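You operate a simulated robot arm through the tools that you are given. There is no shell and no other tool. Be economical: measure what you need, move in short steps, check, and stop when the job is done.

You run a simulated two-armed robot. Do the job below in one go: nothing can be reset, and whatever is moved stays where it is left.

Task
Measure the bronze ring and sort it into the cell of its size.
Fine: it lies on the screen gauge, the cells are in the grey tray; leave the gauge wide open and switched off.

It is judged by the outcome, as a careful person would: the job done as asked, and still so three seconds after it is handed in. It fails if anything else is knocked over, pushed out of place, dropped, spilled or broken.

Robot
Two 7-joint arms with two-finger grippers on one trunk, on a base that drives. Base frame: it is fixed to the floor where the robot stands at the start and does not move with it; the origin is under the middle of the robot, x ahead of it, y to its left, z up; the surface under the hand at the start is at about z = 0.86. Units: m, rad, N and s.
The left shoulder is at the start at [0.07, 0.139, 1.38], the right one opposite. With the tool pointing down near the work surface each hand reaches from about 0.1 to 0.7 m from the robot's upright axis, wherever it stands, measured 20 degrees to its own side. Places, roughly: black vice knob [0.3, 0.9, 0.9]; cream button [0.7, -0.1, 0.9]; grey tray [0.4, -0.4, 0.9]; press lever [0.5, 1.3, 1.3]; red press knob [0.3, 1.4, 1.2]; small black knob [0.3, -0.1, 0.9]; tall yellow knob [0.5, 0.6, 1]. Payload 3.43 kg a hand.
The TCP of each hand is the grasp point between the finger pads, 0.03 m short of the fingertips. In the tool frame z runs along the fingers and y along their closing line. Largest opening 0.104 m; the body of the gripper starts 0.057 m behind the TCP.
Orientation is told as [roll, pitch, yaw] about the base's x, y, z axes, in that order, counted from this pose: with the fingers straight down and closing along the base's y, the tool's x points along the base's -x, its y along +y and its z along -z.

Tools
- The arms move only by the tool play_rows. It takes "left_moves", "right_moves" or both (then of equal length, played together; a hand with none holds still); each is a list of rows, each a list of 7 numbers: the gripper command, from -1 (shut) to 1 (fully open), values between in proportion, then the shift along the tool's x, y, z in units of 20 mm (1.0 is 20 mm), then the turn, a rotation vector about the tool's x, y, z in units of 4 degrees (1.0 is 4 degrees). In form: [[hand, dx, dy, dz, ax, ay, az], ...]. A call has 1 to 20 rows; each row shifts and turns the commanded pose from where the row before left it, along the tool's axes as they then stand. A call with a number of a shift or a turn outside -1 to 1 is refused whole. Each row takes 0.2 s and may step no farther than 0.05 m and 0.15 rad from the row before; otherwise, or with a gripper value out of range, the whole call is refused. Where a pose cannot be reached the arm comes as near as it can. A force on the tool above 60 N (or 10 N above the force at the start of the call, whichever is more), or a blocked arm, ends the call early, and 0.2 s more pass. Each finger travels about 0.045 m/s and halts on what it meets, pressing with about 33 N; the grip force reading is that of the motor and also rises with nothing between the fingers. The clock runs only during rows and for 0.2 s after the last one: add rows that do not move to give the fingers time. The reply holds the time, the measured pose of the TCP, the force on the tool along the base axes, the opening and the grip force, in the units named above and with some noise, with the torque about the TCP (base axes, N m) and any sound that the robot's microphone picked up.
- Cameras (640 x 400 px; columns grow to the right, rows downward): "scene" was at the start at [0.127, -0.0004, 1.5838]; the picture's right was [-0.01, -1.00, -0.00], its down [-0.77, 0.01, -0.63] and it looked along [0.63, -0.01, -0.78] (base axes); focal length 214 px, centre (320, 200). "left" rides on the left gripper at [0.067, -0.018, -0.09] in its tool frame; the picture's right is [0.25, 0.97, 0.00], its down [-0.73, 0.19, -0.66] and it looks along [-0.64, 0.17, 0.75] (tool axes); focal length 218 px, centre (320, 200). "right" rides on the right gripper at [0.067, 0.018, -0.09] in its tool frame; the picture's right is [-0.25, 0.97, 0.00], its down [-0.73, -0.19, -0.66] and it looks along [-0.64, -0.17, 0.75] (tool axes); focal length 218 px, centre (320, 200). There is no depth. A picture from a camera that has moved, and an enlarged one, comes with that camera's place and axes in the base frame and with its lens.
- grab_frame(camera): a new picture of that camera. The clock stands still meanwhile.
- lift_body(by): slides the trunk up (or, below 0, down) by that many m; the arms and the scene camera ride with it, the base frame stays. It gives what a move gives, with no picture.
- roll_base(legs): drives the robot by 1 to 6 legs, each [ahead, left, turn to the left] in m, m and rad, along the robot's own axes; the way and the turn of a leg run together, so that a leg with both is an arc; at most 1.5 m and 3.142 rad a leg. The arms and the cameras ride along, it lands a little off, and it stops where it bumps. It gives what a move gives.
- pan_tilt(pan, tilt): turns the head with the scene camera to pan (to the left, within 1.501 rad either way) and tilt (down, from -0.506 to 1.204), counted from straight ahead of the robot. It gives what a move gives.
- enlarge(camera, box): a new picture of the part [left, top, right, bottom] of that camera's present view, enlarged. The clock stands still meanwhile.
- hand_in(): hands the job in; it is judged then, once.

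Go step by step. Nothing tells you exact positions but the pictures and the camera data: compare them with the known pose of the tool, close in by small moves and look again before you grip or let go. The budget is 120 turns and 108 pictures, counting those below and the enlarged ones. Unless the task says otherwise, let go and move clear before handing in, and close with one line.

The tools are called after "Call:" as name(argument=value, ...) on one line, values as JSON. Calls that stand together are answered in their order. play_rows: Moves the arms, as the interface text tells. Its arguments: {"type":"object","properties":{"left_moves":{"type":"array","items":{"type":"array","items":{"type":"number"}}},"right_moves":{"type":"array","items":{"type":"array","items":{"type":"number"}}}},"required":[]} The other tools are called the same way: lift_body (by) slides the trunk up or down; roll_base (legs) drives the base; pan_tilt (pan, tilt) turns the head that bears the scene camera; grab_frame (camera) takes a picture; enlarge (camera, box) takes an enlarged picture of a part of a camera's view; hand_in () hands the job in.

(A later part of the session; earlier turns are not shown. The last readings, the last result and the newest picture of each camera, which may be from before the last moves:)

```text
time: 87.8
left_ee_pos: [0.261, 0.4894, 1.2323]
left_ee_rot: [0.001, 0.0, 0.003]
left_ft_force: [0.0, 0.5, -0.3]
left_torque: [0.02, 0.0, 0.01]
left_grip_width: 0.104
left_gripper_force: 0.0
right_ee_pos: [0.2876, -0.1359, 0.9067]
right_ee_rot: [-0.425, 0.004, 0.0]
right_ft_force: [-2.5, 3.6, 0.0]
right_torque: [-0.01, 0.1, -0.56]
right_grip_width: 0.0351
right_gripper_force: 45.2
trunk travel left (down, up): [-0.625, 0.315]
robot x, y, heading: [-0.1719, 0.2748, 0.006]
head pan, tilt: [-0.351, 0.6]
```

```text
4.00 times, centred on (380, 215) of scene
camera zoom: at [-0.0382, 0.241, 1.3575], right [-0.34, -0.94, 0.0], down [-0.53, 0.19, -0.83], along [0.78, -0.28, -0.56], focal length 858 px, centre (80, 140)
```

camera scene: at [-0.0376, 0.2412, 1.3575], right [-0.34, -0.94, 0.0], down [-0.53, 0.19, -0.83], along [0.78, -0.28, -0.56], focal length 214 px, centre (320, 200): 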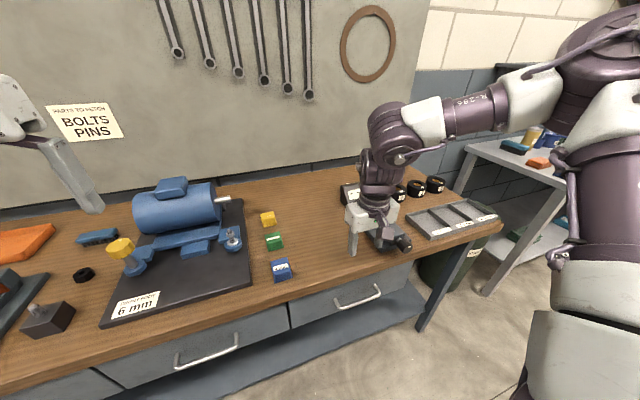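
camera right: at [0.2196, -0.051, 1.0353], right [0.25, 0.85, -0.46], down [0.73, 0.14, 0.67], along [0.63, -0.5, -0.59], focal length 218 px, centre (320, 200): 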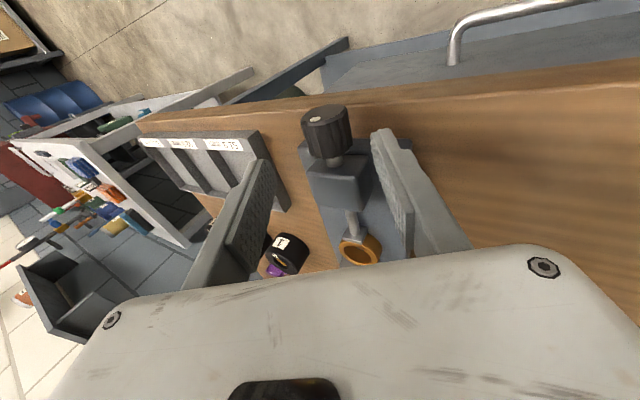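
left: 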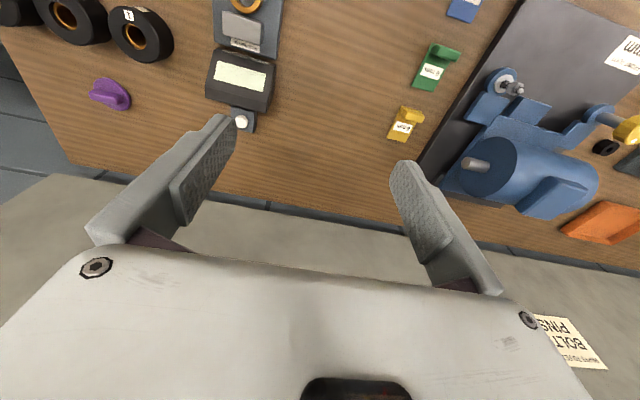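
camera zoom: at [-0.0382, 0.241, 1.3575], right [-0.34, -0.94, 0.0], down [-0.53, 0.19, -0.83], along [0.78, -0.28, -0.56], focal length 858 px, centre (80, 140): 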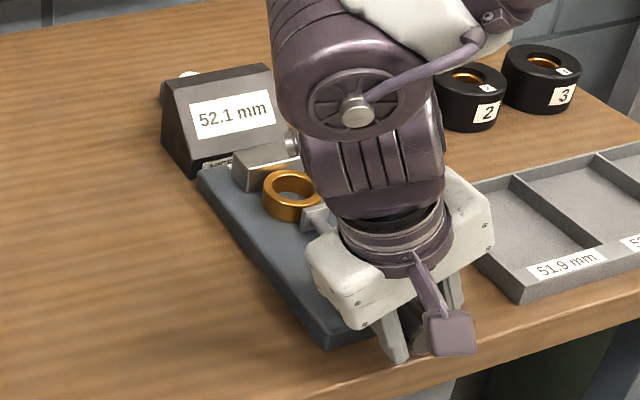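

Clean stroke with low force. Now open slightly, roll back, and do another opening stroke.

Call:
play_rows(right_moves=[[-0.1, 0, 0, 0, 0, 0, 0], [-0.1, 0, 0, -0.25, 0, 0, 0], [-0.1, 0, -0.035, 0, -1, 0, 0], [-0.1, 0, -0.035, 0, -1, 0, 0], [-0.1, 0, -0.035, 0, -1, 0, 0], [-0.1, 0, -0.035, 0, -1, 0, 0], [-0.1, 0, -0.035, 0, -1, 0, 0], [-0.1, 0, -0.035, 0, -1, 0, 0], [-0.1, 0, -0.035, 0, -1, 0, 0], [-0.1, 0, -0.035, 0, -1, 0, 0], [-0.1, 0, -0.035, 0, -1, 0, 0], [-0.1, 0, -0.035, 0, -1, 0, 0], [-0.1, 0, -0.035, 0, -1, 0, 0], [-0.1, 0, -0.035, 0, -1, 0, 0], [-0.1, 0, -0.035, 0, -1, 0, 0], [-0.1, 0, -0.035, 0, -1, 0, 0], [-0.1, 0, -0.035, 0, -1, 0, 0], [-0.1, 0, -0.035, 0, -1, 0, 0], [-0.1, 0, 0, 0, 0, 0, 0]])

Call:
enlarge(camera="scene", box=[330, 165, 430, 265])

```text
time: 91.8
left_ee_pos: [0.261, 0.4891, 1.2313]
left_ee_rot: [0.0, 0.003, 0.002]
left_ft_force: [0.3, 0.2, 0.4]
left_torque: [0.02, 0.0, -0.02]
left_grip_width: 0.104
left_gripper_force: 0.0
right_ee_pos: [0.289, -0.1456, 0.9111]
right_ee_rot: [0.691, 0.0, -0.001]
right_ft_force: [0.2, 0.2, -0.9]
right_torque: [-0.03, 0.01, -0.01]
right_grip_width: 0.0468
right_gripper_force: 0.1
trunk travel left (down, up): [-0.625, 0.315]
robot x, y, heading: [-0.1705, 0.27, 0.002]
head pan, tilt: [-0.351, 0.6]
```

```text
4.00 times, centred on (380, 215) of scene
camera zoom: at [-0.0377, 0.2406, 1.3575], right [-0.34, -0.94, 0.0], down [-0.53, 0.19, -0.83], along [0.78, -0.28, -0.56], focal length 858 px, centre (80, 140)
```

zoom: 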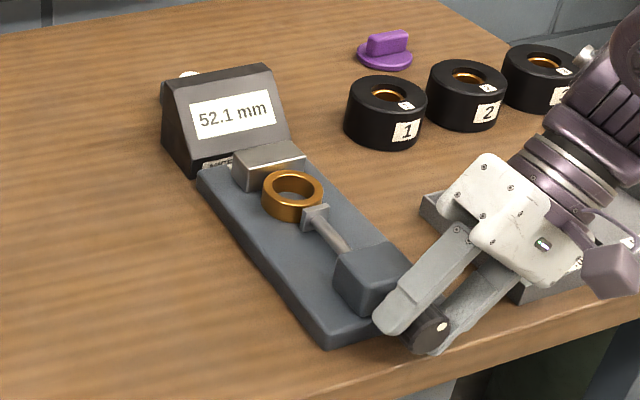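

The spindle has backed off the ring a little. Another opening stroke followed by roll-back.

Call:
play_rows(right_moves=[[-1, 0, 0, 0, 0, 0, 0], [-1, 0, 0, 0, 0, 0, 0], [-1, 0, 0, 0, 0, 0, 0], [-1, 0, 0.035, 0, 1, 0, 0], [-1, 0, 0.035, 0, 1, 0, 0], [-1, 0, 0.035, 0, 1, 0, 0], [-1, 0, 0.035, 0, 1, 0, 0], [-1, 0, 0.035, 0, 1, 0, 0], [-1, 0, 0.035, 0, 1, 0, 0], [-1, 0, 0.035, 0, 1, 0, 0], [-1, 0, 0.035, 0, 1, 0, 0], [-1, 0, 0.035, 0, 1, 0, 0], [-1, 0, 0.035, 0, 1, 0, 0], [-1, 0, 0.035, 0, 1, 0, 0], [-1, 0, 0.035, 0, 1, 0, 0], [-1, 0, 0.035, 0, 1, 0, 0], [-1, 0, 0.035, 0, 1, 0, 0], [-1, 0, 0.035, 0, 1, 0, 0], [-1, 0, 0.035, 0, 1, 0, 0], [-1, 0, 0, 0, 0, 0, 0]])

Call:
play_rows(right_moves=[[-0.1, 0, 0, 0, 0, 0, 0], [-0.1, 0, 0, 0, 0, 0, 0], [-0.1, 0, -0.035, 0, -1, 0, 0], [-0.1, 0, -0.035, 0, -1, 0, 0], [-0.1, 0, -0.035, 0, -1, 0, 0], [-0.1, 0, -0.035, 0, -1, 0, 0], [-0.1, 0, -0.035, 0, -1, 0, 0], [-0.1, 0, -0.035, 0, -1, 0, 0], [-0.1, 0, -0.035, 0, -1, 0, 0], [-0.1, 0, -0.035, 0, -1, 0, 0], [-0.1, 0, -0.035, 0, -1, 0, 0], [-0.1, 0, -0.035, 0, -1, 0, 0], [-0.1, 0, -0.035, 0, -1, 0, 0], [-0.1, 0, -0.035, 0, -1, 0, 0], [-0.1, 0, -0.035, 0, -1, 0, 0], [-0.1, 0, -0.035, 0, -1, 0, 0], [-0.1, 0, -0.035, 0, -1, 0, 0], [-0.1, 0, -0.035, 0, -1, 0, 0], [-0.1, 0, 0, 0, 0, 0, 0]])

Call:
enlarge(camera="scene", box=[330, 165, 430, 265])

```text
time: 96.0
left_ee_pos: [0.2622, 0.4897, 1.2323]
left_ee_rot: [0.002, 0.002, 0.002]
left_ft_force: [-0.6, -0.9, -0.7]
left_torque: [0.01, 0.0, 0.01]
left_grip_width: 0.1038
left_gripper_force: 0.0
right_ee_pos: [0.2891, -0.1335, 0.9118]
right_ee_rot: [-0.425, 0.004, -0.001]
right_ft_force: [0.5, 1.8, 0.2]
right_torque: [0.27, 0.09, -0.17]
right_grip_width: 0.0354
right_gripper_force: 44.7
trunk travel left (down, up): [-0.625, 0.315]
robot x, y, heading: [-0.1709, 0.2704, 0.007]
head pan, tilt: [-0.351, 0.6]
```

```text
time: 100.0
left_ee_pos: [0.2614, 0.4895, 1.2318]
left_ee_rot: [0.002, 0.001, 0.002]
left_ft_force: [0.5, -1.0, -0.2]
left_torque: [-0.02, 0.01, -0.02]
left_grip_width: 0.104
left_gripper_force: 0.1
right_ee_pos: [0.2874, -0.1452, 0.9113]
right_ee_rot: [0.692, 0.002, -0.001]
right_ft_force: [-0.2, 0.5, -0.3]
right_torque: [0.0, 0.0, 0.01]
right_grip_width: 0.0469
right_gripper_force: 0.0
trunk travel left (down, up): [-0.625, 0.315]
robot x, y, heading: [-0.1725, 0.2699, 0.005]
head pan, tilt: [-0.351, 0.6]
```

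```text
4.00 times, centred on (380, 215) of scene
camera zoom: at [-0.0377, 0.2406, 1.3575], right [-0.34, -0.94, 0.0], down [-0.53, 0.19, -0.83], along [0.78, -0.28, -0.56], focal length 858 px, centre (80, 140)
```

zoom: 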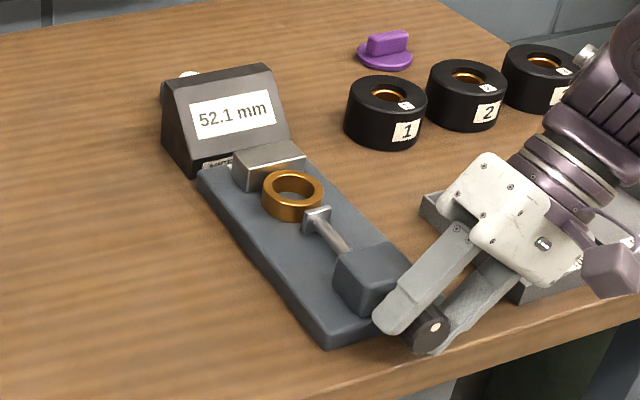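

A torque of 0.27 N·m appeared at the end, perhaps the open stop. One more gentle opening stroke to check.

Call:
play_rows(right_moves=[[-1, 0, 0, 0, 0, 0, 0], [-1, 0, 0, 0, 0, 0, 0], [-1, 0, 0, 0, 0, 0, 0], [-1, 0, 0.035, 0, 1, 0, 0], [-1, 0, 0.035, 0, 1, 0, 0], [-1, 0, 0.035, 0, 1, 0, 0], [-1, 0, 0.035, 0, 1, 0, 0], [-1, 0, 0.035, 0, 1, 0, 0], [-1, 0, 0.035, 0, 1, 0, 0], [-1, 0, 0, 0, 0, 0, 0]])

Call:
enlarge(camera="scene", box=[330, 165, 430, 265])

Call:
enlarge(camera="right", box=[220, 80, 420, 205])

```text
time: 102.2
left_ee_pos: [0.2616, 0.4865, 1.2329]
left_ee_rot: [0.003, 0.0, 0.002]
left_ft_force: [0.2, 0.8, -0.8]
left_torque: [0.04, 0.01, 0.02]
left_grip_width: 0.104
left_gripper_force: 0.0
right_ee_pos: [0.2884, -0.1435, 0.9123]
right_ee_rot: [0.272, 0.001, 0.0]
right_ft_force: [-1.6, -9.2, -5.9]
right_torque: [-0.03, -0.35, 0.92]
right_grip_width: 0.0351
right_gripper_force: 44.4
trunk travel left (down, up): [-0.625, 0.315]
robot x, y, heading: [-0.1691, 0.2716, -0.002]
head pan, tilt: [-0.351, 0.6]
```

```text
4.00 times, centred on (380, 215) of scene
camera zoom: at [-0.0372, 0.238, 1.3575], right [-0.34, -0.94, 0.0], down [-0.53, 0.19, -0.82], along [0.78, -0.28, -0.57], focal length 858 px, centre (80, 140)
```

zoom: 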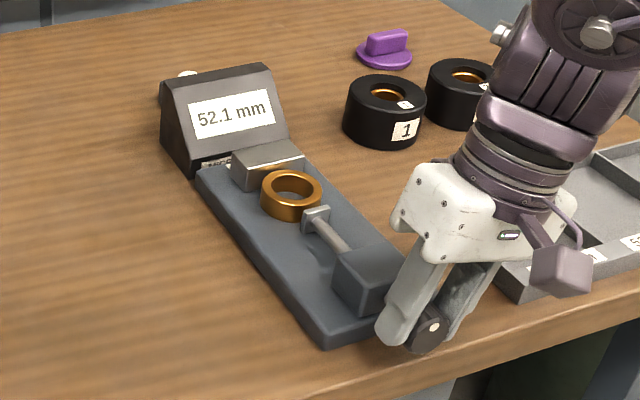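

```text
3.20 times, centred on (320, 142) of right
camera zoom: at [0.2215, -0.1497, 1.0031], right [0.25, 0.93, 0.26], down [0.73, -0.36, 0.58], along [0.63, 0.04, -0.77], focal length 698 px, centre (320, 384)
```

zoom: 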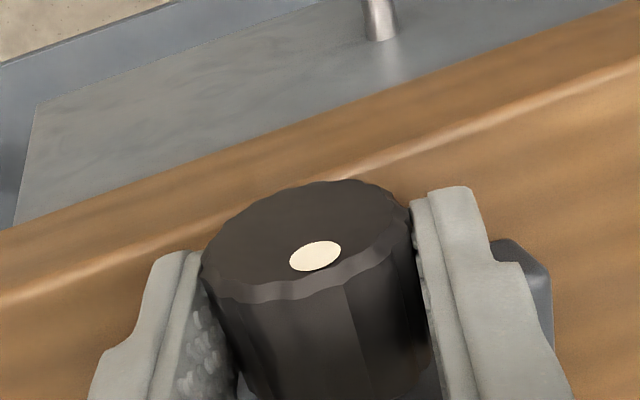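

No stop torque yet; continue the stroke to -24°.

Call:
play_rows(right_moves=[[-1, 0, 0.035, 0, 1, 0, 0], [-1, 0, 0.035, 0, 1, 0, 0], [-1, 0, 0.035, 0, 1, 0, 0], [-1, 0, 0.035, 0, 1, 0, 0], [-1, 0, 0.035, 0, 1, 0, 0], [-1, 0, 0.035, 0, 1, 0, 0], [-1, 0, 0.035, 0, 1, 0, 0], [-1, 0, 0.035, 0, 1, 0, 0], [-1, 0, 0.035, 0, 1, 0, 0], [-1, 0, 0.035, 0, 1, 0, 0], [-1, 0, 0, 0, 0, 0, 0]])

Call:
enlarge(camera="right", box=[220, 80, 420, 205])

```text
time: 104.6
left_ee_pos: [0.2621, 0.49, 1.231]
left_ee_rot: [0.0, 0.001, 0.002]
left_ft_force: [-0.3, -0.5, -0.7]
left_torque: [0.0, -0.02, 0.0]
left_grip_width: 0.104
left_gripper_force: 0.0
right_ee_pos: [0.2885, -0.1329, 0.9131]
right_ee_rot: [-0.426, 0.002, 0.0]
right_ft_force: [-0.8, 4.7, -1.5]
right_torque: [0.26, 0.2, -0.3]
right_grip_width: 0.0356
right_gripper_force: 45.2
trunk travel left (down, up): [-0.625, 0.315]
robot x, y, heading: [-0.1754, 0.269, 0.009]
head pan, tilt: [-0.351, 0.6]
```

```text
3.20 times, centred on (320, 142) of right
camera zoom: at [0.2214, -0.0797, 0.987], right [0.25, 0.88, -0.4], down [0.73, 0.1, 0.68], along [0.63, -0.46, -0.62], focal length 698 px, centre (320, 384)
```

zoom: 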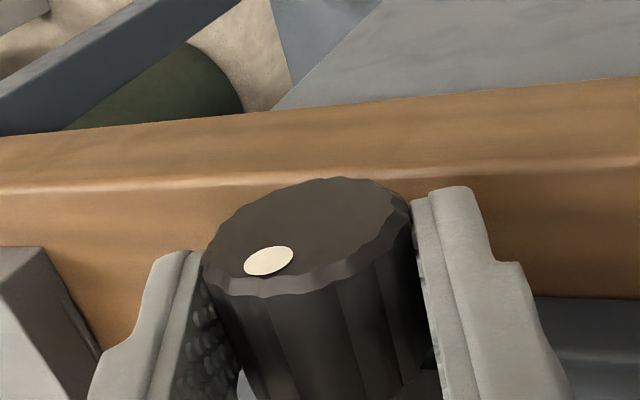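

The dot shows the knob slipping in the fingers: the open stop is reached (same as original position). I release, withdraw, level the hand and move the base for picking the ring.

Call:
play_rows(right_moves=[[0.1, 0, 0, 0, 0, 0, 0], [0.1, 0, 0, 0, 0, 0, 0], [0.1, 0, 0, -1, 0, 0, 0], [0.1, 0, 0, -1, 0, 0, 0], [0.1, 0, 0, -1, 0, 0, 0], [0.1, 0, 0, -1, 0, 0, 0], [1, 0, 0, -1, -1, 0, 0], [1, 0, 0, -1, -1, 0, 0], [1, 0, 0, 0, -1, 0, 0], [1, 0, 0, 0, -1, 0, 0], [1, 0, 0, 0, -1, 0, 0], [1, 0, 0, 0, -1.0, 0, 0], [1, 0, 0, 0, -0.1, 0, 0]])

Call:
roll_base(legs=[[0, -0.12, 0], [0.12, 0, 0]])

Call:
grab_frame(camera="scene")

Call:
grab_frame(camera="right")

```text
time: 107.4
left_ee_pos: [0.262, 0.4895, 1.2315]
left_ee_rot: [0.001, 0.002, 0.003]
left_ft_force: [-0.6, 0.2, 0.6]
left_torque: [0.0, 0.0, -0.01]
left_grip_width: 0.1039
left_gripper_force: 0.0
right_ee_pos: [0.2888, -0.0861, 1.0232]
right_ee_rot: [0.0, 0.003, 0.001]
right_ft_force: [0.0, 0.3, 0.6]
right_torque: [0.01, 0.04, -0.02]
right_grip_width: 0.1041
right_gripper_force: 0.1
trunk travel left (down, up): [-0.625, 0.315]
robot x, y, heading: [-0.1713, 0.2689, 0.001]
head pan, tilt: [-0.351, 0.6]
```

```text
time: 109.4
left_ee_pos: [0.3808, 0.368, 1.2327]
left_ee_rot: [0.0, 0.001, 0.001]
left_ft_force: [-0.2, -0.4, -0.3]
left_torque: [0.02, 0.02, -0.01]
left_grip_width: 0.1038
left_gripper_force: 0.0
right_ee_pos: [0.4077, -0.2059, 1.0233]
right_ee_rot: [0.0, 0.0, 0.001]
right_ft_force: [-0.8, -0.2, 0.1]
right_torque: [0.02, 0.04, 0.01]
right_grip_width: 0.1041
right_gripper_force: 0.0
trunk travel left (down, up): [-0.625, 0.315]
robot x, y, heading: [-0.0534, 0.1516, -0.0]
head pan, tilt: [-0.351, 0.6]
```

```text
50 pictures are left
camera scene: at [0.0809, 0.1198, 1.3577], right [-0.34, -0.94, 0.0], down [-0.53, 0.19, -0.83], along [0.78, -0.28, -0.56], focal length 214 px, centre (320, 200)
```

scene: 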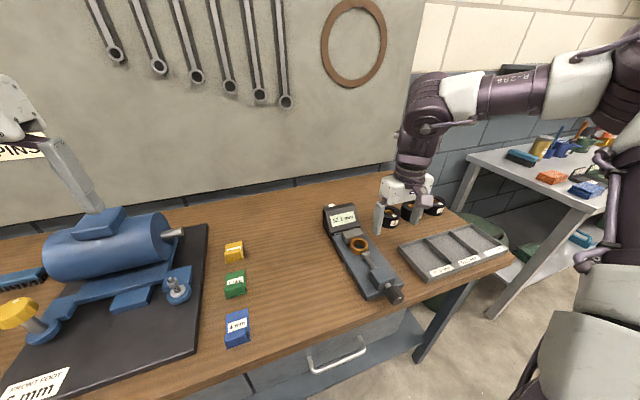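

```text
49 pictures are left
camera right: at [0.3404, -0.1884, 1.1124], right [0.25, 0.97, 0.0], down [0.73, -0.19, 0.66], along [0.64, -0.17, -0.75], focal length 218 px, centre (320, 200)
```

right: 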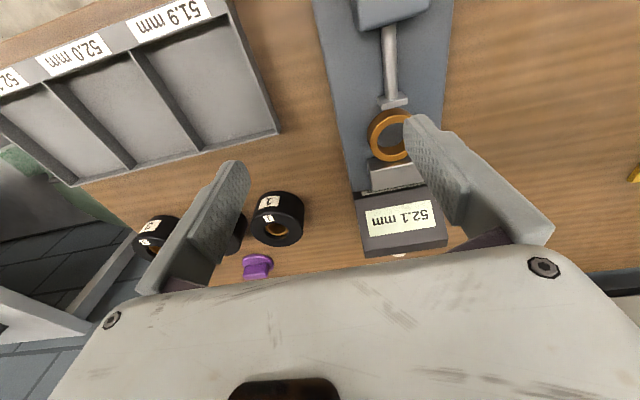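

Ring centre ≈ (0.459, -0.141, ~0.89). I bring the open hand above it.

Call:
play_rows(right_moves=[[1, -0.64, 0.81, 0.3, 0, 0, 0], [1, -0.64, 0.81, 0.3, 0, 0, 0], [1, -0.64, 0.81, 0.3, 0, 0, 0], [1, -0.64, 0.81, 0.3, 0, 0, 0], [1, 0, 0, 0.7, 0, 0, 0], [1, 0, 0, 0.7, 0, 0, 0], [1, 0, 0, 0, 0, 0, 0]])

Call:
grab_frame(camera="right")

Call:
enlarge(camera="scene", box=[310, 190, 410, 300])

```text
time: 111.0
left_ee_pos: [0.381, 0.3686, 1.2321]
left_ee_rot: [-0.001, 0.0, 0.003]
left_ft_force: [-0.2, -0.1, 0.3]
left_torque: [0.03, 0.0, 0.02]
left_grip_width: 0.104
left_gripper_force: 0.1
right_ee_pos: [0.4599, -0.14, 0.9699]
right_ee_rot: [0.0, 0.003, -0.001]
right_ft_force: [-0.6, 0.3, -0.3]
right_torque: [-0.01, 0.0, -0.03]
right_grip_width: 0.104
right_gripper_force: 0.1
trunk travel left (down, up): [-0.625, 0.315]
robot x, y, heading: [-0.0503, 0.1519, 0.004]
head pan, tilt: [-0.351, 0.6]
```

```text
48 pictures are left
camera right: at [0.3925, -0.1227, 1.0593], right [0.25, 0.97, 0.0], down [0.73, -0.19, 0.66], along [0.63, -0.17, -0.76], focal length 218 px, centre (320, 200)
```

right: 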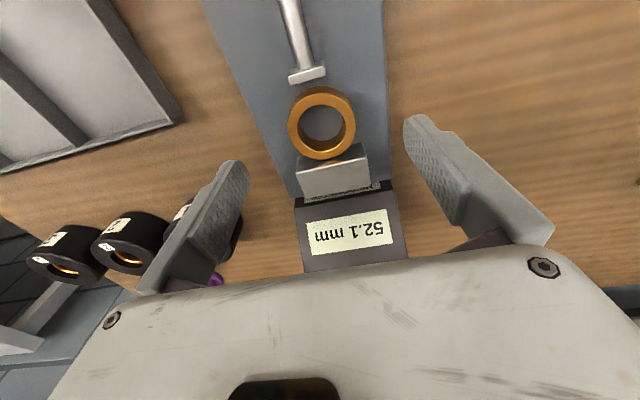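

```text
3.64 times, centred on (360, 245) of scene
camera zoom: at [0.0821, 0.1204, 1.3575], right [-0.34, -0.94, 0.0], down [-0.53, 0.19, -0.83], along [0.78, -0.28, -0.56], focal length 780 px, centre (174, 36)
```

zoom: 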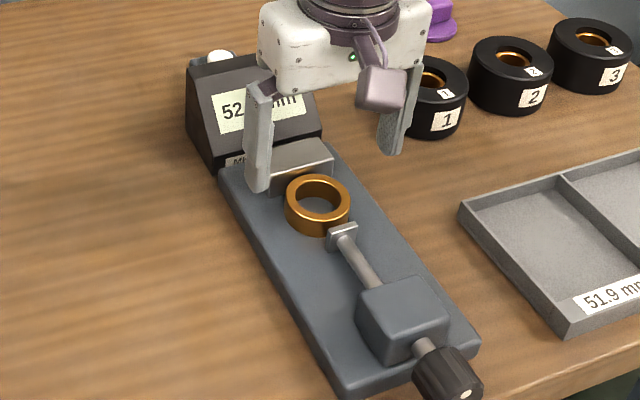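

I zoom to judge the ring's centre relative to the fingers.

Call:
enlarge(camera="right", box=[260, 60, 388, 190])

```text
3.08 times, centred on (324, 125) of right
camera zoom: at [0.3925, -0.1227, 1.0593], right [0.25, 0.97, 0.0], down [0.73, -0.19, 0.66], along [0.63, -0.17, -0.76], focal length 672 px, centre (308, 431)
```

zoom: 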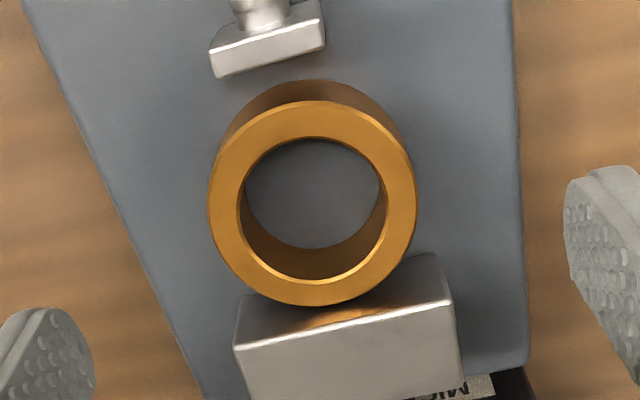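

Ring centre ≈ (0.4566, -0.139), top z≈0.895, plate ≈0.876. I descend with TCP to z≈0.912 and close.

Call:
play_rows(right_moves=[[1, 0.16, 0, 1, 0, 0, 0], [1, 0, 0, 1, 0, 0, 0], [1, 0, 0, 0.9, 0, 0, 0], [1, 0, 0, 0, 0, 0, 0], [-1, 0, 0, 0, 0, 0, 0], [-1, 0, 0, 0, 0, 0, 0], [-1, 0, 0, 0, 0, 0, 0], [-1, 0, 0, 0, 0, 0, 0], [-1, 0, 0, 0, 0, 0, 0]])

Call:
grab_frame(camera="right")

```text
time: 112.1
left_ee_pos: [0.3817, 0.3692, 1.2322]
left_ee_rot: [-0.001, 0.0, 0.0]
left_ft_force: [0.4, -0.2, 0.5]
left_torque: [-0.02, 0.0, 0.0]
left_grip_width: 0.1039
left_gripper_force: 0.0
right_ee_pos: [0.4596, -0.14, 0.9176]
right_ee_rot: [0.0, -0.014, -0.002]
right_ft_force: [-0.4, 0.5, -0.4]
right_torque: [-0.02, 0.08, -0.01]
right_grip_width: 0.0821
right_gripper_force: 0.4
trunk travel left (down, up): [-0.625, 0.315]
robot x, y, heading: [-0.0507, 0.1494, 0.002]
head pan, tilt: [-0.351, 0.6]
stopped in row 5 (right hand): the force on the tool passed its limit at 66 N (the readings are from after the stop); the commanded pose is now the measured one
```

```text
45 pictures are left
camera right: at [0.3918, -0.1224, 1.0055], right [0.26, 0.97, 0.0], down [0.72, -0.19, 0.67], along [0.65, -0.17, -0.74], focal length 218 px, centre (320, 200)
```

right: 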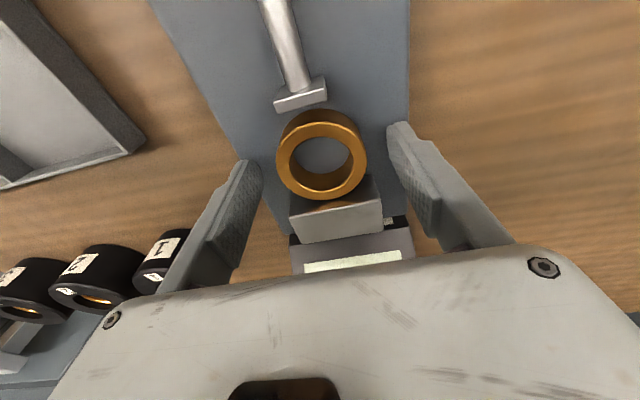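

The approach met something (66 N) while starting to close. I look before doing anything else.

Call:
enlarge(camera="scene", box=[300, 180, 420, 300])

Call:
enlarge(camera="right", box=[220, 80, 440, 220])

```text
3.33 times, centred on (360, 240) of scene
camera zoom: at [0.0808, 0.1213, 1.3573], right [-0.34, -0.94, 0.0], down [-0.53, 0.19, -0.83], along [0.78, -0.28, -0.56], focal length 715 px, centre (187, 67)
```

zoom: 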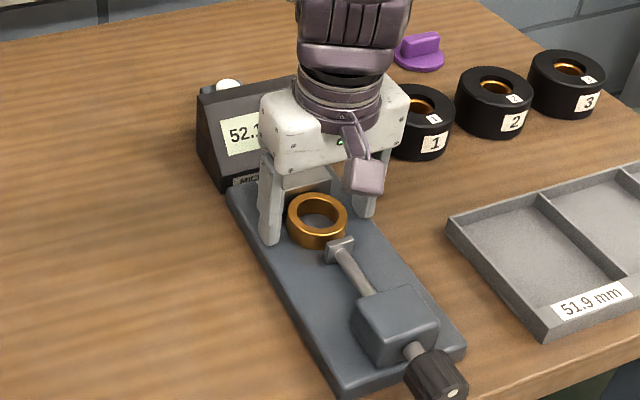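

```text
2.86 times, centred on (330, 150) of right
camera zoom: at [0.3918, -0.1224, 1.0055], right [0.26, 0.97, 0.0], down [0.72, -0.19, 0.67], along [0.65, -0.17, -0.74], focal length 624 px, centre (291, 343)
```

zoom: 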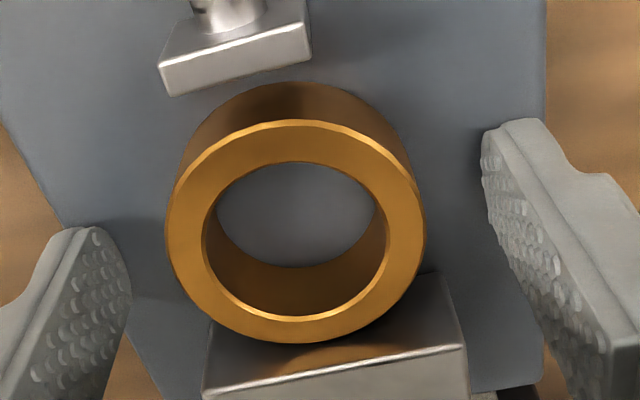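

No harm visible; the fingertips probably met the gauge's plate. I stay at this height plus 1 mm (about 9 mm overlap with the ring) and close.

Call:
play_rows(right_moves=[[0.6, 0.1, 0, -0.05, 0, 0, 0], [0.3, 0, 0, 0, 0, 0, 0], [-1, 0, 0, 0, 0, 0, 0], [-1, 0, 0, 0, 0, 0, 0], [-1, 0, 0, 0, 0, 0, 0]])

Call:
grab_frame(camera="right")

```text
time: 113.3
left_ee_pos: [0.3812, 0.3689, 1.2312]
left_ee_rot: [0.0, 0.001, 0.002]
left_ft_force: [0.2, 0.1, 0.1]
left_torque: [0.01, 0.01, 0.04]
left_grip_width: 0.1037
left_gripper_force: 0.0
right_ee_pos: [0.4591, -0.1419, 0.9176]
right_ee_rot: [0.0, -0.011, 0.0]
right_ft_force: [-0.3, 0.8, -1.0]
right_torque: [0.01, -0.01, -0.01]
right_grip_width: 0.0514
right_gripper_force: 32.8
trunk travel left (down, up): [-0.625, 0.315]
robot x, y, heading: [-0.0533, 0.1481, 0.004]
head pan, tilt: [-0.351, 0.6]
```

```text
42 pictures are left
camera right: at [0.3905, -0.1236, 1.0058], right [0.26, 0.97, 0.0], down [0.72, -0.19, 0.66], along [0.64, -0.17, -0.75], focal length 218 px, centre (320, 200)
```

right: 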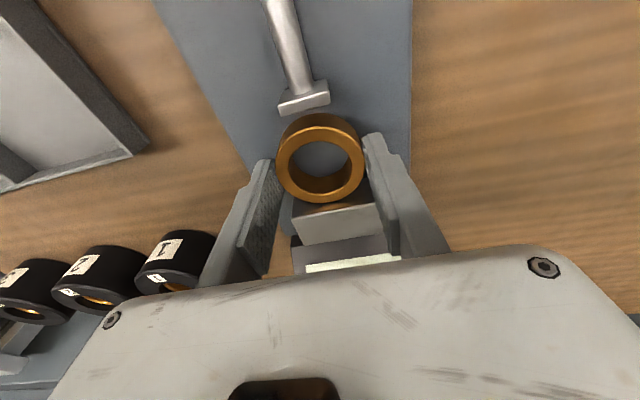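

Gripped at 0.0514 m, and the forces are calm. Lift the ring a little and check.

Call:
play_rows(right_moves=[[-1, 0, 0, -0.3, 0, 0, 0], [-1, 0, 0, -0.5, 0, 0, 0], [-1, 0, 0, -1, 0, 0, 0], [-1, 0, 0, -1, 0, 0, 0], [-1, 0, 0, -1, 0, 0, 0], [-1, 0, 0, 0, 0, 0, 0]])

Call:
grab_frame(camera="right")

Call:
grab_frame(camera="scene")

```text
time: 114.7
left_ee_pos: [0.3818, 0.368, 1.2319]
left_ee_rot: [0.0, 0.002, 0.001]
left_ft_force: [0.5, 0.4, 0.4]
left_torque: [-0.01, -0.03, -0.01]
left_grip_width: 0.1039
left_gripper_force: 0.0
right_ee_pos: [0.4582, -0.1413, 0.9948]
right_ee_rot: [-0.001, -0.01, -0.002]
right_ft_force: [0.6, 0.2, -0.5]
right_torque: [0.0, 0.02, -0.05]
right_grip_width: 0.0
right_gripper_force: 32.9
trunk travel left (down, up): [-0.625, 0.315]
robot x, y, heading: [-0.0496, 0.1526, -0.0]
head pan, tilt: [-0.351, 0.6]
```

```text
41 pictures are left
camera right: at [0.3901, -0.1235, 1.0821], right [0.26, 0.97, 0.0], down [0.72, -0.19, 0.66], along [0.64, -0.17, -0.75], focal length 218 px, centre (320, 200)
```

right: 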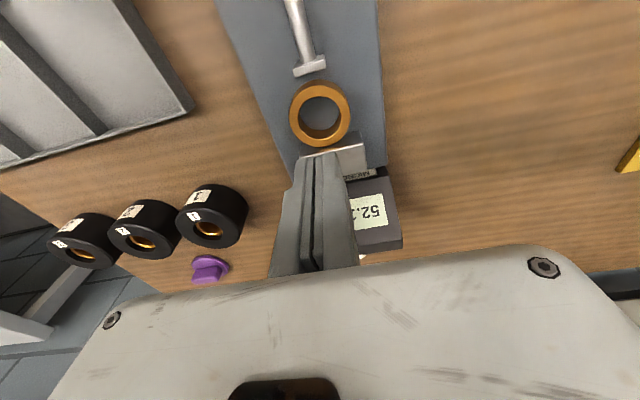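

```text
40 pictures are left
camera scene: at [0.0823, 0.1198, 1.3575], right [-0.34, -0.94, 0.0], down [-0.53, 0.19, -0.82], along [0.78, -0.28, -0.57], focal length 214 px, centre (320, 200)
```

scene: 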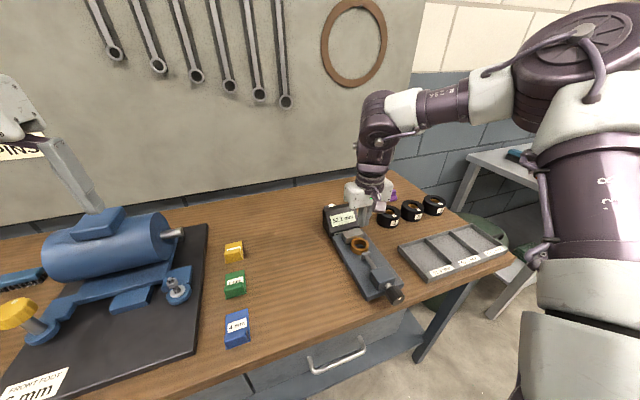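

The ring slipped: the fingers overlapped it too little. I'll re-measure the ring, then descend with a narrower opening (inside the plate edges) until near the plate.

Call:
enlarge(camera="right", box=[256, 50, 384, 180])

Call:
enlarge(camera="scene", box=[310, 195, 410, 305])

```text
3.08 times, centred on (320, 115) of right
camera zoom: at [0.3901, -0.1235, 1.0821], right [0.26, 0.97, 0.0], down [0.72, -0.19, 0.66], along [0.64, -0.17, -0.75], focal length 672 px, centre (320, 462)
```

zoom: 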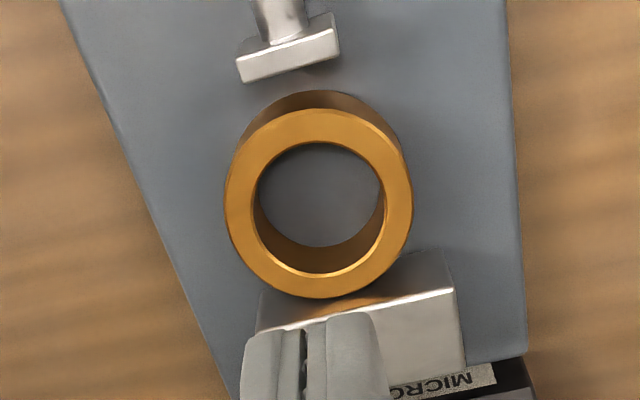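

```text
3.64 times, centred on (360, 250) of scene
camera zoom: at [0.0823, 0.1198, 1.3575], right [-0.34, -0.94, 0.0], down [-0.53, 0.19, -0.82], along [0.78, -0.28, -0.57], focal length 780 px, centre (174, 18)
```

zoom: 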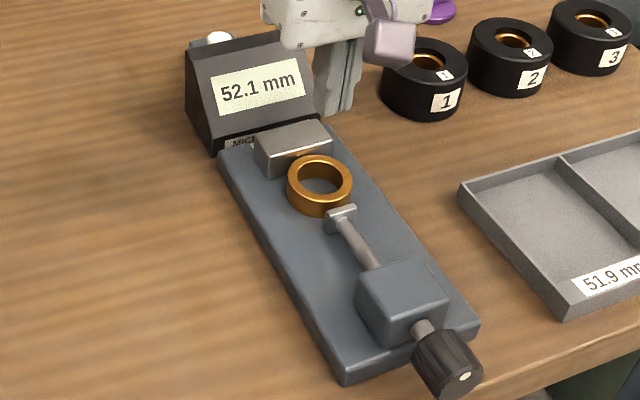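

The ring is still upright at (0.4576, -0.1415), top z≈0.895. I descend stepwise with a 75 mm opening.

Call:
play_rows(right_moves=[[0.44, 0, 0, 0, 0, 0.14, 0], [0.44, 0, 0, 0, 0, 0, 0], [0.44, 0, 0, 0, 0, 0, 0], [0.44, 0, 0, 0, 0, 0, 0], [0.44, 0, 0, 1, 0, 0, 0], [0.44, 0, 0, 1, 0, 0, 0], [0.44, 0, 0, 1, 0, 0, 0], [0.44, 0, 0, 0.95, 0, 0, 0], [0.44, 0, 0, 0, 0, 0, 0]])

Call:
play_rows(right_moves=[[0.44, 0, 0, 0.1, 0, 0, 0], [0.44, 0, 0, 0.05, 0, 0, 0], [0.44, 0, 0, 0, 0, 0, 0]])

```text
time: 116.7
left_ee_pos: [0.38, 0.3689, 1.2324]
left_ee_rot: [-0.001, 0.0, 0.002]
left_ft_force: [1.2, -0.2, 0.1]
left_torque: [0.03, 0.0, 0.02]
left_grip_width: 0.1039
left_gripper_force: 0.1
right_ee_pos: [0.4572, -0.1409, 0.915]
right_ee_rot: [-0.001, -0.005, -0.004]
right_ft_force: [-0.7, -3.2, 10.9]
right_torque: [0.04, 0.15, 0.12]
right_grip_width: 0.0748
right_gripper_force: 0.0
trunk travel left (down, up): [-0.625, 0.315]
robot x, y, heading: [-0.0513, 0.1486, 0.003]
head pan, tilt: [-0.351, 0.6]
```

```text
time: 117.5
left_ee_pos: [0.3781, 0.3685, 1.2344]
left_ee_rot: [-0.001, -0.002, 0.002]
left_ft_force: [0.0, 0.4, -0.9]
left_torque: [-0.04, -0.03, 0.01]
left_grip_width: 0.1039
left_gripper_force: 0.0
right_ee_pos: [0.4573, -0.1403, 0.9156]
right_ee_rot: [-0.002, -0.009, -0.004]
right_ft_force: [6.4, -9.5, 42.9]
right_torque: [0.24, 0.18, 0.26]
right_grip_width: 0.0748
right_gripper_force: 0.2
trunk travel left (down, up): [-0.625, 0.315]
robot x, y, heading: [-0.052, 0.1477, 0.002]
head pan, tilt: [-0.351, 0.6]
```

Contact with the plate is at TCP z≈0.9155. I ease off to light contact and close there, then inspect.

Call:
play_rows(right_moves=[[0.44, 0, 0, -0.14, 0, 0, 0], [0.2, 0, 0, 0, 0, 0, 0], [-1, 0, 0, 0, 0, 0, 0], [-1, 0, 0, 0, 0, 0, 0], [-1, 0, 0, 0, 0, 0, 0]])

Call:
enlarge(camera="scene", box=[325, 215, 385, 275])

Call:
enlarge(camera="right", box=[240, 90, 400, 220])

```text
time: 118.7
left_ee_pos: [0.3788, 0.3682, 1.233]
left_ee_rot: [0.001, 0.0, 0.0]
left_ft_force: [-0.3, 0.2, 0.4]
left_torque: [-0.01, 0.01, -0.01]
left_grip_width: 0.104
left_gripper_force: 0.0
right_ee_pos: [0.455, -0.1413, 0.9137]
right_ee_rot: [0.001, 0.003, -0.002]
right_ft_force: [-12.3, 1.8, -5.6]
right_torque: [0.1, 0.54, 0.07]
right_grip_width: 0.0514
right_gripper_force: 32.9
trunk travel left (down, up): [-0.625, 0.315]
robot x, y, heading: [-0.0538, 0.1468, 0.003]
head pan, tilt: [-0.351, 0.6]
```

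```text
6.67 times, centred on (355, 245) of scene
camera zoom: at [0.0803, 0.1197, 1.3575], right [-0.34, -0.94, 0.0], down [-0.53, 0.19, -0.83], along [0.78, -0.28, -0.56], focal length 1430 px, centre (87, -100)
```

zoom: 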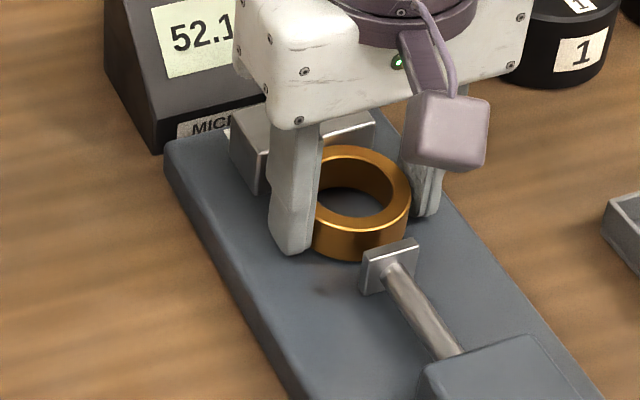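

```text
3.08 times, centred on (320, 155) of right
camera zoom: at [0.388, -0.1237, 1.0029], right [0.26, 0.97, 0.0], down [0.73, -0.19, 0.65], along [0.63, -0.17, -0.76], focal length 672 px, centre (320, 338)
```

zoom: 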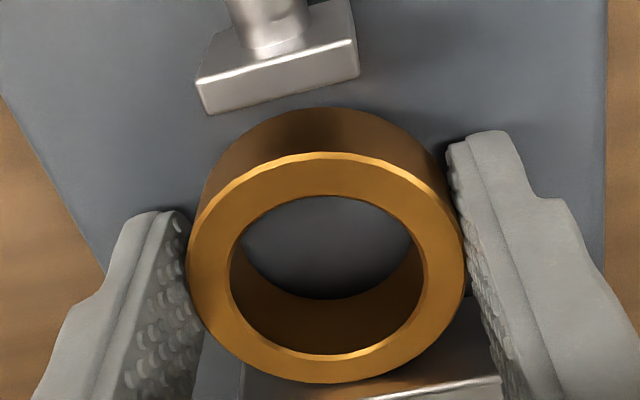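

Now the fingers reach down alongside the ring well. Lift slowly by small steps and check the width.

Call:
play_rows(right_moves=[[-1, 0, 0, 0, 0, 0, 0], [-1, 0, 0, 0, 0, 0, 0], [-1, 0, 0, -0.15, 0, 0, 0], [-1, 0, 0, -0.15, 0, 0, 0], [-1, 0, 0, -0.2, 0, 0, 0], [-1, 0, 0, 0, 0, 0, 0]])

Call:
enlarge(camera="scene", box=[325, 215, 385, 275])

```text
time: 120.1
left_ee_pos: [0.3791, 0.3672, 1.233]
left_ee_rot: [0.001, -0.001, 0.001]
left_ft_force: [0.2, 0.6, -0.5]
left_torque: [-0.02, 0.0, 0.07]
left_grip_width: 0.1039
left_gripper_force: 0.1
right_ee_pos: [0.4551, -0.1414, 0.9268]
right_ee_rot: [0.0, -0.001, -0.003]
right_ft_force: [-20.6, -3.1, -7.7]
right_torque: [-0.03, 0.82, -0.06]
right_grip_width: 0.0512
right_gripper_force: 32.7
trunk travel left (down, up): [-0.625, 0.315]
robot x, y, heading: [-0.0527, 0.152, 0.003]
head pan, tilt: [-0.351, 0.6]
```

```text
6.67 times, centred on (355, 245) of scene
camera zoom: at [0.0789, 0.119, 1.3578], right [-0.34, -0.94, 0.0], down [-0.53, 0.19, -0.83], along [0.78, -0.28, -0.56], focal length 1430 px, centre (87, -100)
```

zoom: 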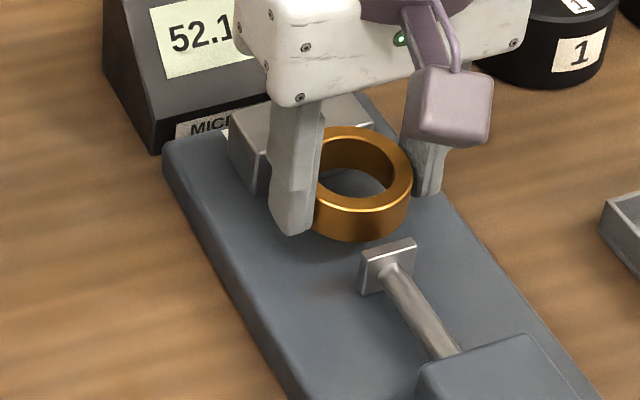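

The ring rises with the hand, rubbing on the anvil (20 N back). I shift 5 mm away from the anvil and continue up.

Call:
play_rows(right_moves=[[-1, 0.15, 0, 0, 0, 0, 0], [-1, 0.15, 0, 0, 0, 0, 0], [-1, 0, 0, -0.3, 0, 0, 0], [-1, 0, 0, -0.5, 0, 0, 0], [-1, 0, 0, -0.5, 0, 0, 0], [-1, 0, 0, -0.5, 0, 0, 0], [-1, 0, 0, -0.5, 0, 0, 0], [-1, 0, 0, 0, 0, 0, 0]])

Call:
grab_frame(camera="right")

```text
time: 121.9
left_ee_pos: [0.3827, 0.3675, 1.231]
left_ee_rot: [0.0, 0.002, 0.002]
left_ft_force: [0.4, -0.2, 0.2]
left_torque: [0.02, 0.02, -0.04]
left_grip_width: 0.104
left_gripper_force: 0.1
right_ee_pos: [0.4526, -0.1409, 0.9698]
right_ee_rot: [0.0, 0.001, -0.001]
right_ft_force: [-0.3, 0.2, -1.6]
right_torque: [0.03, -0.02, 0.03]
right_grip_width: 0.0514
right_gripper_force: 32.6
trunk travel left (down, up): [-0.625, 0.315]
robot x, y, heading: [-0.0537, 0.1506, -0.001]
head pan, tilt: [-0.351, 0.6]
```

```text
34 pictures are left
camera right: at [0.385, -0.1236, 1.0591], right [0.26, 0.97, 0.0], down [0.73, -0.19, 0.66], along [0.64, -0.17, -0.75], focal length 218 px, centre (320, 200)
```

right: 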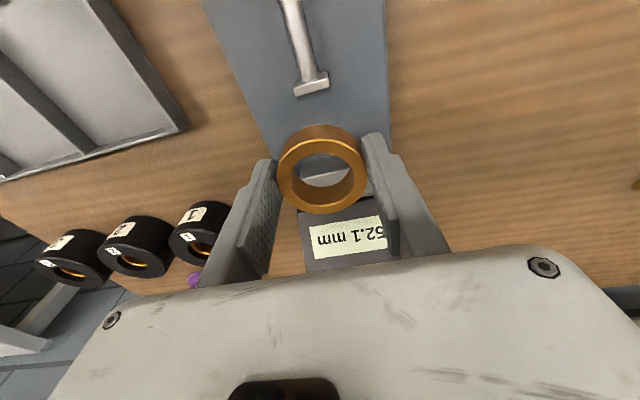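

The ring is held free. I raise it and drive the base right so that the 52.1 mm cell (≈ (0.374, -0.512)) is in reach.

Call:
play_rows(right_moves=[[-1, 0.5, 0, -1, 0, 0, 0], [-1, 0.5, 0, -1, 0, 0, 0], [-1, 0.5, 0, -1, 0, 0, 0], [-1, 0, 0, 0, 0, 0, 0]])

Call:
roll_base(legs=[[0, -0.3, 0]])

Call:
grab_frame(camera="right")

Call:
grab_frame(camera="scene")

```text
time: 122.9
left_ee_pos: [0.3815, 0.369, 1.231]
left_ee_rot: [-0.001, 0.002, 0.001]
left_ft_force: [-0.3, 0.2, -1.1]
left_torque: [0.02, -0.03, 0.0]
left_grip_width: 0.1039
left_gripper_force: 0.0
right_ee_pos: [0.4215, -0.1418, 1.0317]
right_ee_rot: [-0.001, 0.0, -0.001]
right_ft_force: [-0.8, 0.3, -2.6]
right_torque: [0.03, -0.01, -0.02]
right_grip_width: 0.0513
right_gripper_force: 33.1
trunk travel left (down, up): [-0.625, 0.315]
robot x, y, heading: [-0.0498, 0.1496, 0.004]
head pan, tilt: [-0.351, 0.6]
```

```text
time: 125.0
left_ee_pos: [0.3827, 0.0702, 1.2311]
left_ee_rot: [-0.001, 0.002, 0.001]
left_ft_force: [-0.3, -0.5, 0.3]
left_torque: [-0.05, -0.04, -0.02]
left_grip_width: 0.1041
left_gripper_force: 0.0
right_ee_pos: [0.4215, -0.4413, 1.0309]
right_ee_rot: [-0.001, 0.0, -0.004]
right_ft_force: [0.3, 0.2, -1.8]
right_torque: [-0.01, 0.04, 0.01]
right_grip_width: 0.0516
right_gripper_force: 33.0
trunk travel left (down, up): [-0.625, 0.315]
robot x, y, heading: [-0.0534, -0.1498, 0.003]
head pan, tilt: [-0.351, 0.6]
```

```text
33 pictures are left
camera right: at [0.3545, -0.4231, 1.1196], right [0.26, 0.97, 0.0], down [0.73, -0.19, 0.66], along [0.64, -0.17, -0.75], focal length 218 px, centre (320, 200)
```

right: 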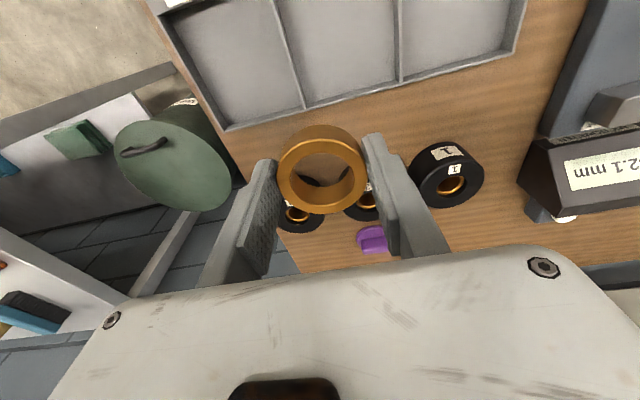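

```text
32 pictures are left
camera scene: at [0.0827, -0.1794, 1.3575], right [-0.34, -0.94, 0.0], down [-0.53, 0.19, -0.83], along [0.78, -0.28, -0.56], focal length 214 px, centre (320, 200)
```

scene: 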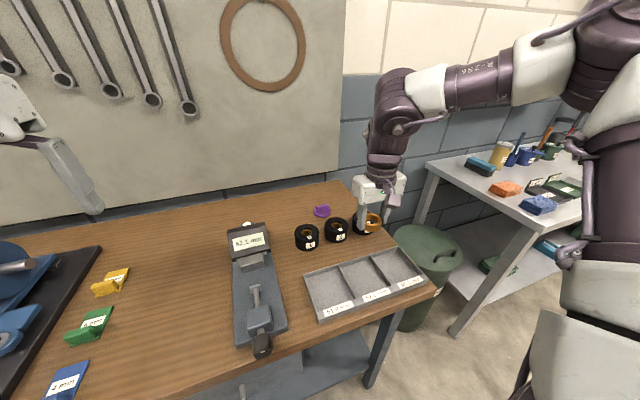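

The 52.1 mm cell is at ≈ (0.373, -0.508). I move over it at height and look.

Call:
play_rows(right_moves=[[-1, 0.6, -0.84, 0, 0, 0, 0], [-1, 0.6, -0.84, 0, 0, 0, 0], [-1, 0.6, -0.84, 0, 0, 0, 0], [-1, 0.6, -0.84, 0, 0, 0, 0], [-1, 0, 0, 0.7, 0, 0, 0], [-1, 0, 0, 0.7, 0, 0, 0], [-1, 0, 0, 0, 0, 0, 0]])

Call:
grab_frame(camera="right")

Call:
enlarge(camera="scene", box=[300, 200, 440, 325])

```text
time: 126.5
left_ee_pos: [0.3821, 0.0676, 1.2325]
left_ee_rot: [0.001, 0.0, 0.0]
left_ft_force: [-0.6, -0.6, 0.9]
left_torque: [-0.04, -0.01, 0.0]
left_grip_width: 0.1044
left_gripper_force: 0.0
right_ee_pos: [0.3729, -0.5088, 1.0033]
right_ee_rot: [0.002, -0.001, -0.003]
right_ft_force: [0.7, -0.3, -2.5]
right_torque: [-0.03, -0.03, 0.01]
right_grip_width: 0.0511
right_gripper_force: 32.9
trunk travel left (down, up): [-0.625, 0.315]
robot x, y, heading: [-0.049, -0.1487, 0.002]
head pan, tilt: [-0.351, 0.6]
```

```text
31 pictures are left
camera right: at [0.3055, -0.4914, 1.0916], right [0.26, 0.97, 0.0], down [0.73, -0.19, 0.66], along [0.64, -0.17, -0.75], focal length 218 px, centre (320, 200)
```

right: 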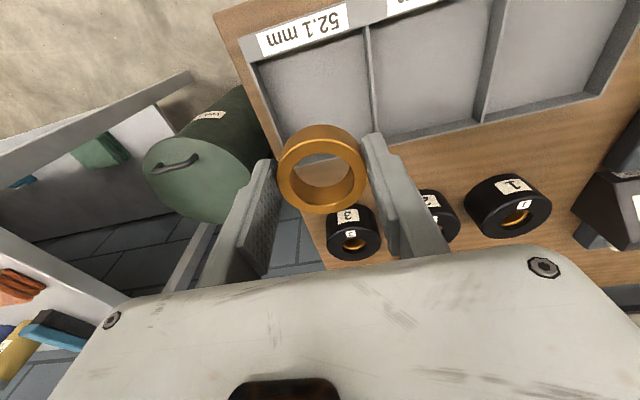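

```text
3.20 times, centred on (370, 262) of scene
camera zoom: at [0.0821, -0.1805, 1.3576], right [-0.34, -0.94, 0.0], down [-0.53, 0.19, -0.83], along [0.78, -0.28, -0.56], focal length 686 px, centre (160, 0)
```

zoom: 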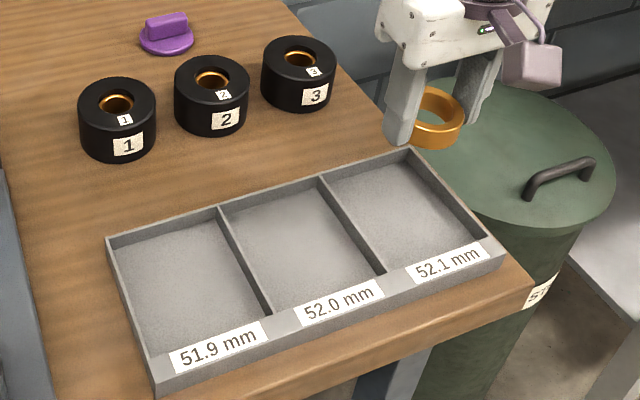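

Cell centre ≈ (0.375, -0.508), roughly 95 mm wide. I descend towards the floor of the cell.

Call:
play_rows(right_moves=[[-1, -0.1, 0.03, 1, 0, 0, 0], [-1, 0, 0, 1, 0, 0, 0], [-1, 0, 0, 1, 0, 0, 0], [-1, 0, 0, 0, 0, 0, 0]])

Call:
grab_frame(camera="right")

Call:
enlarge(camera="scene", box=[300, 200, 440, 325])

```text
time: 127.5
left_ee_pos: [0.382, 0.0676, 1.2312]
left_ee_rot: [0.0, 0.001, 0.003]
left_ft_force: [0.0, -0.8, 0.0]
left_torque: [0.0, 0.02, 0.01]
left_grip_width: 0.1037
left_gripper_force: 0.0
right_ee_pos: [0.3749, -0.5087, 0.9434]
right_ee_rot: [-0.002, 0.0, -0.004]
right_ft_force: [-0.2, -0.3, -1.6]
right_torque: [0.01, 0.02, 0.02]
right_grip_width: 0.051
right_gripper_force: 33.0
trunk travel left (down, up): [-0.625, 0.315]
robot x, y, heading: [-0.0505, -0.1522, 0.003]
head pan, tilt: [-0.351, 0.6]
```

```text
29 pictures are left
camera right: at [0.308, -0.4905, 1.0313], right [0.26, 0.97, 0.0], down [0.73, -0.19, 0.66], along [0.64, -0.17, -0.75], focal length 218 px, centre (320, 200)
```

right: 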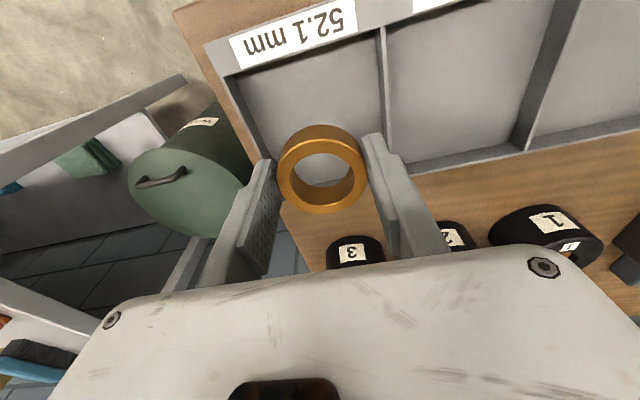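

```text
3.20 times, centred on (370, 262) of scene
camera zoom: at [0.0825, -0.1805, 1.3575], right [-0.34, -0.94, 0.0], down [-0.53, 0.19, -0.82], along [0.78, -0.28, -0.57], focal length 686 px, centre (160, 0)
```

zoom: 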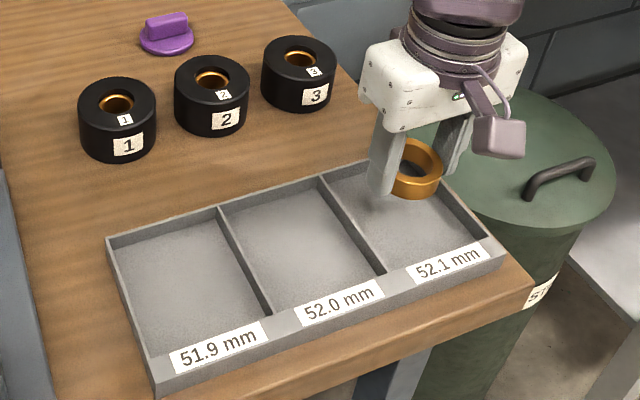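

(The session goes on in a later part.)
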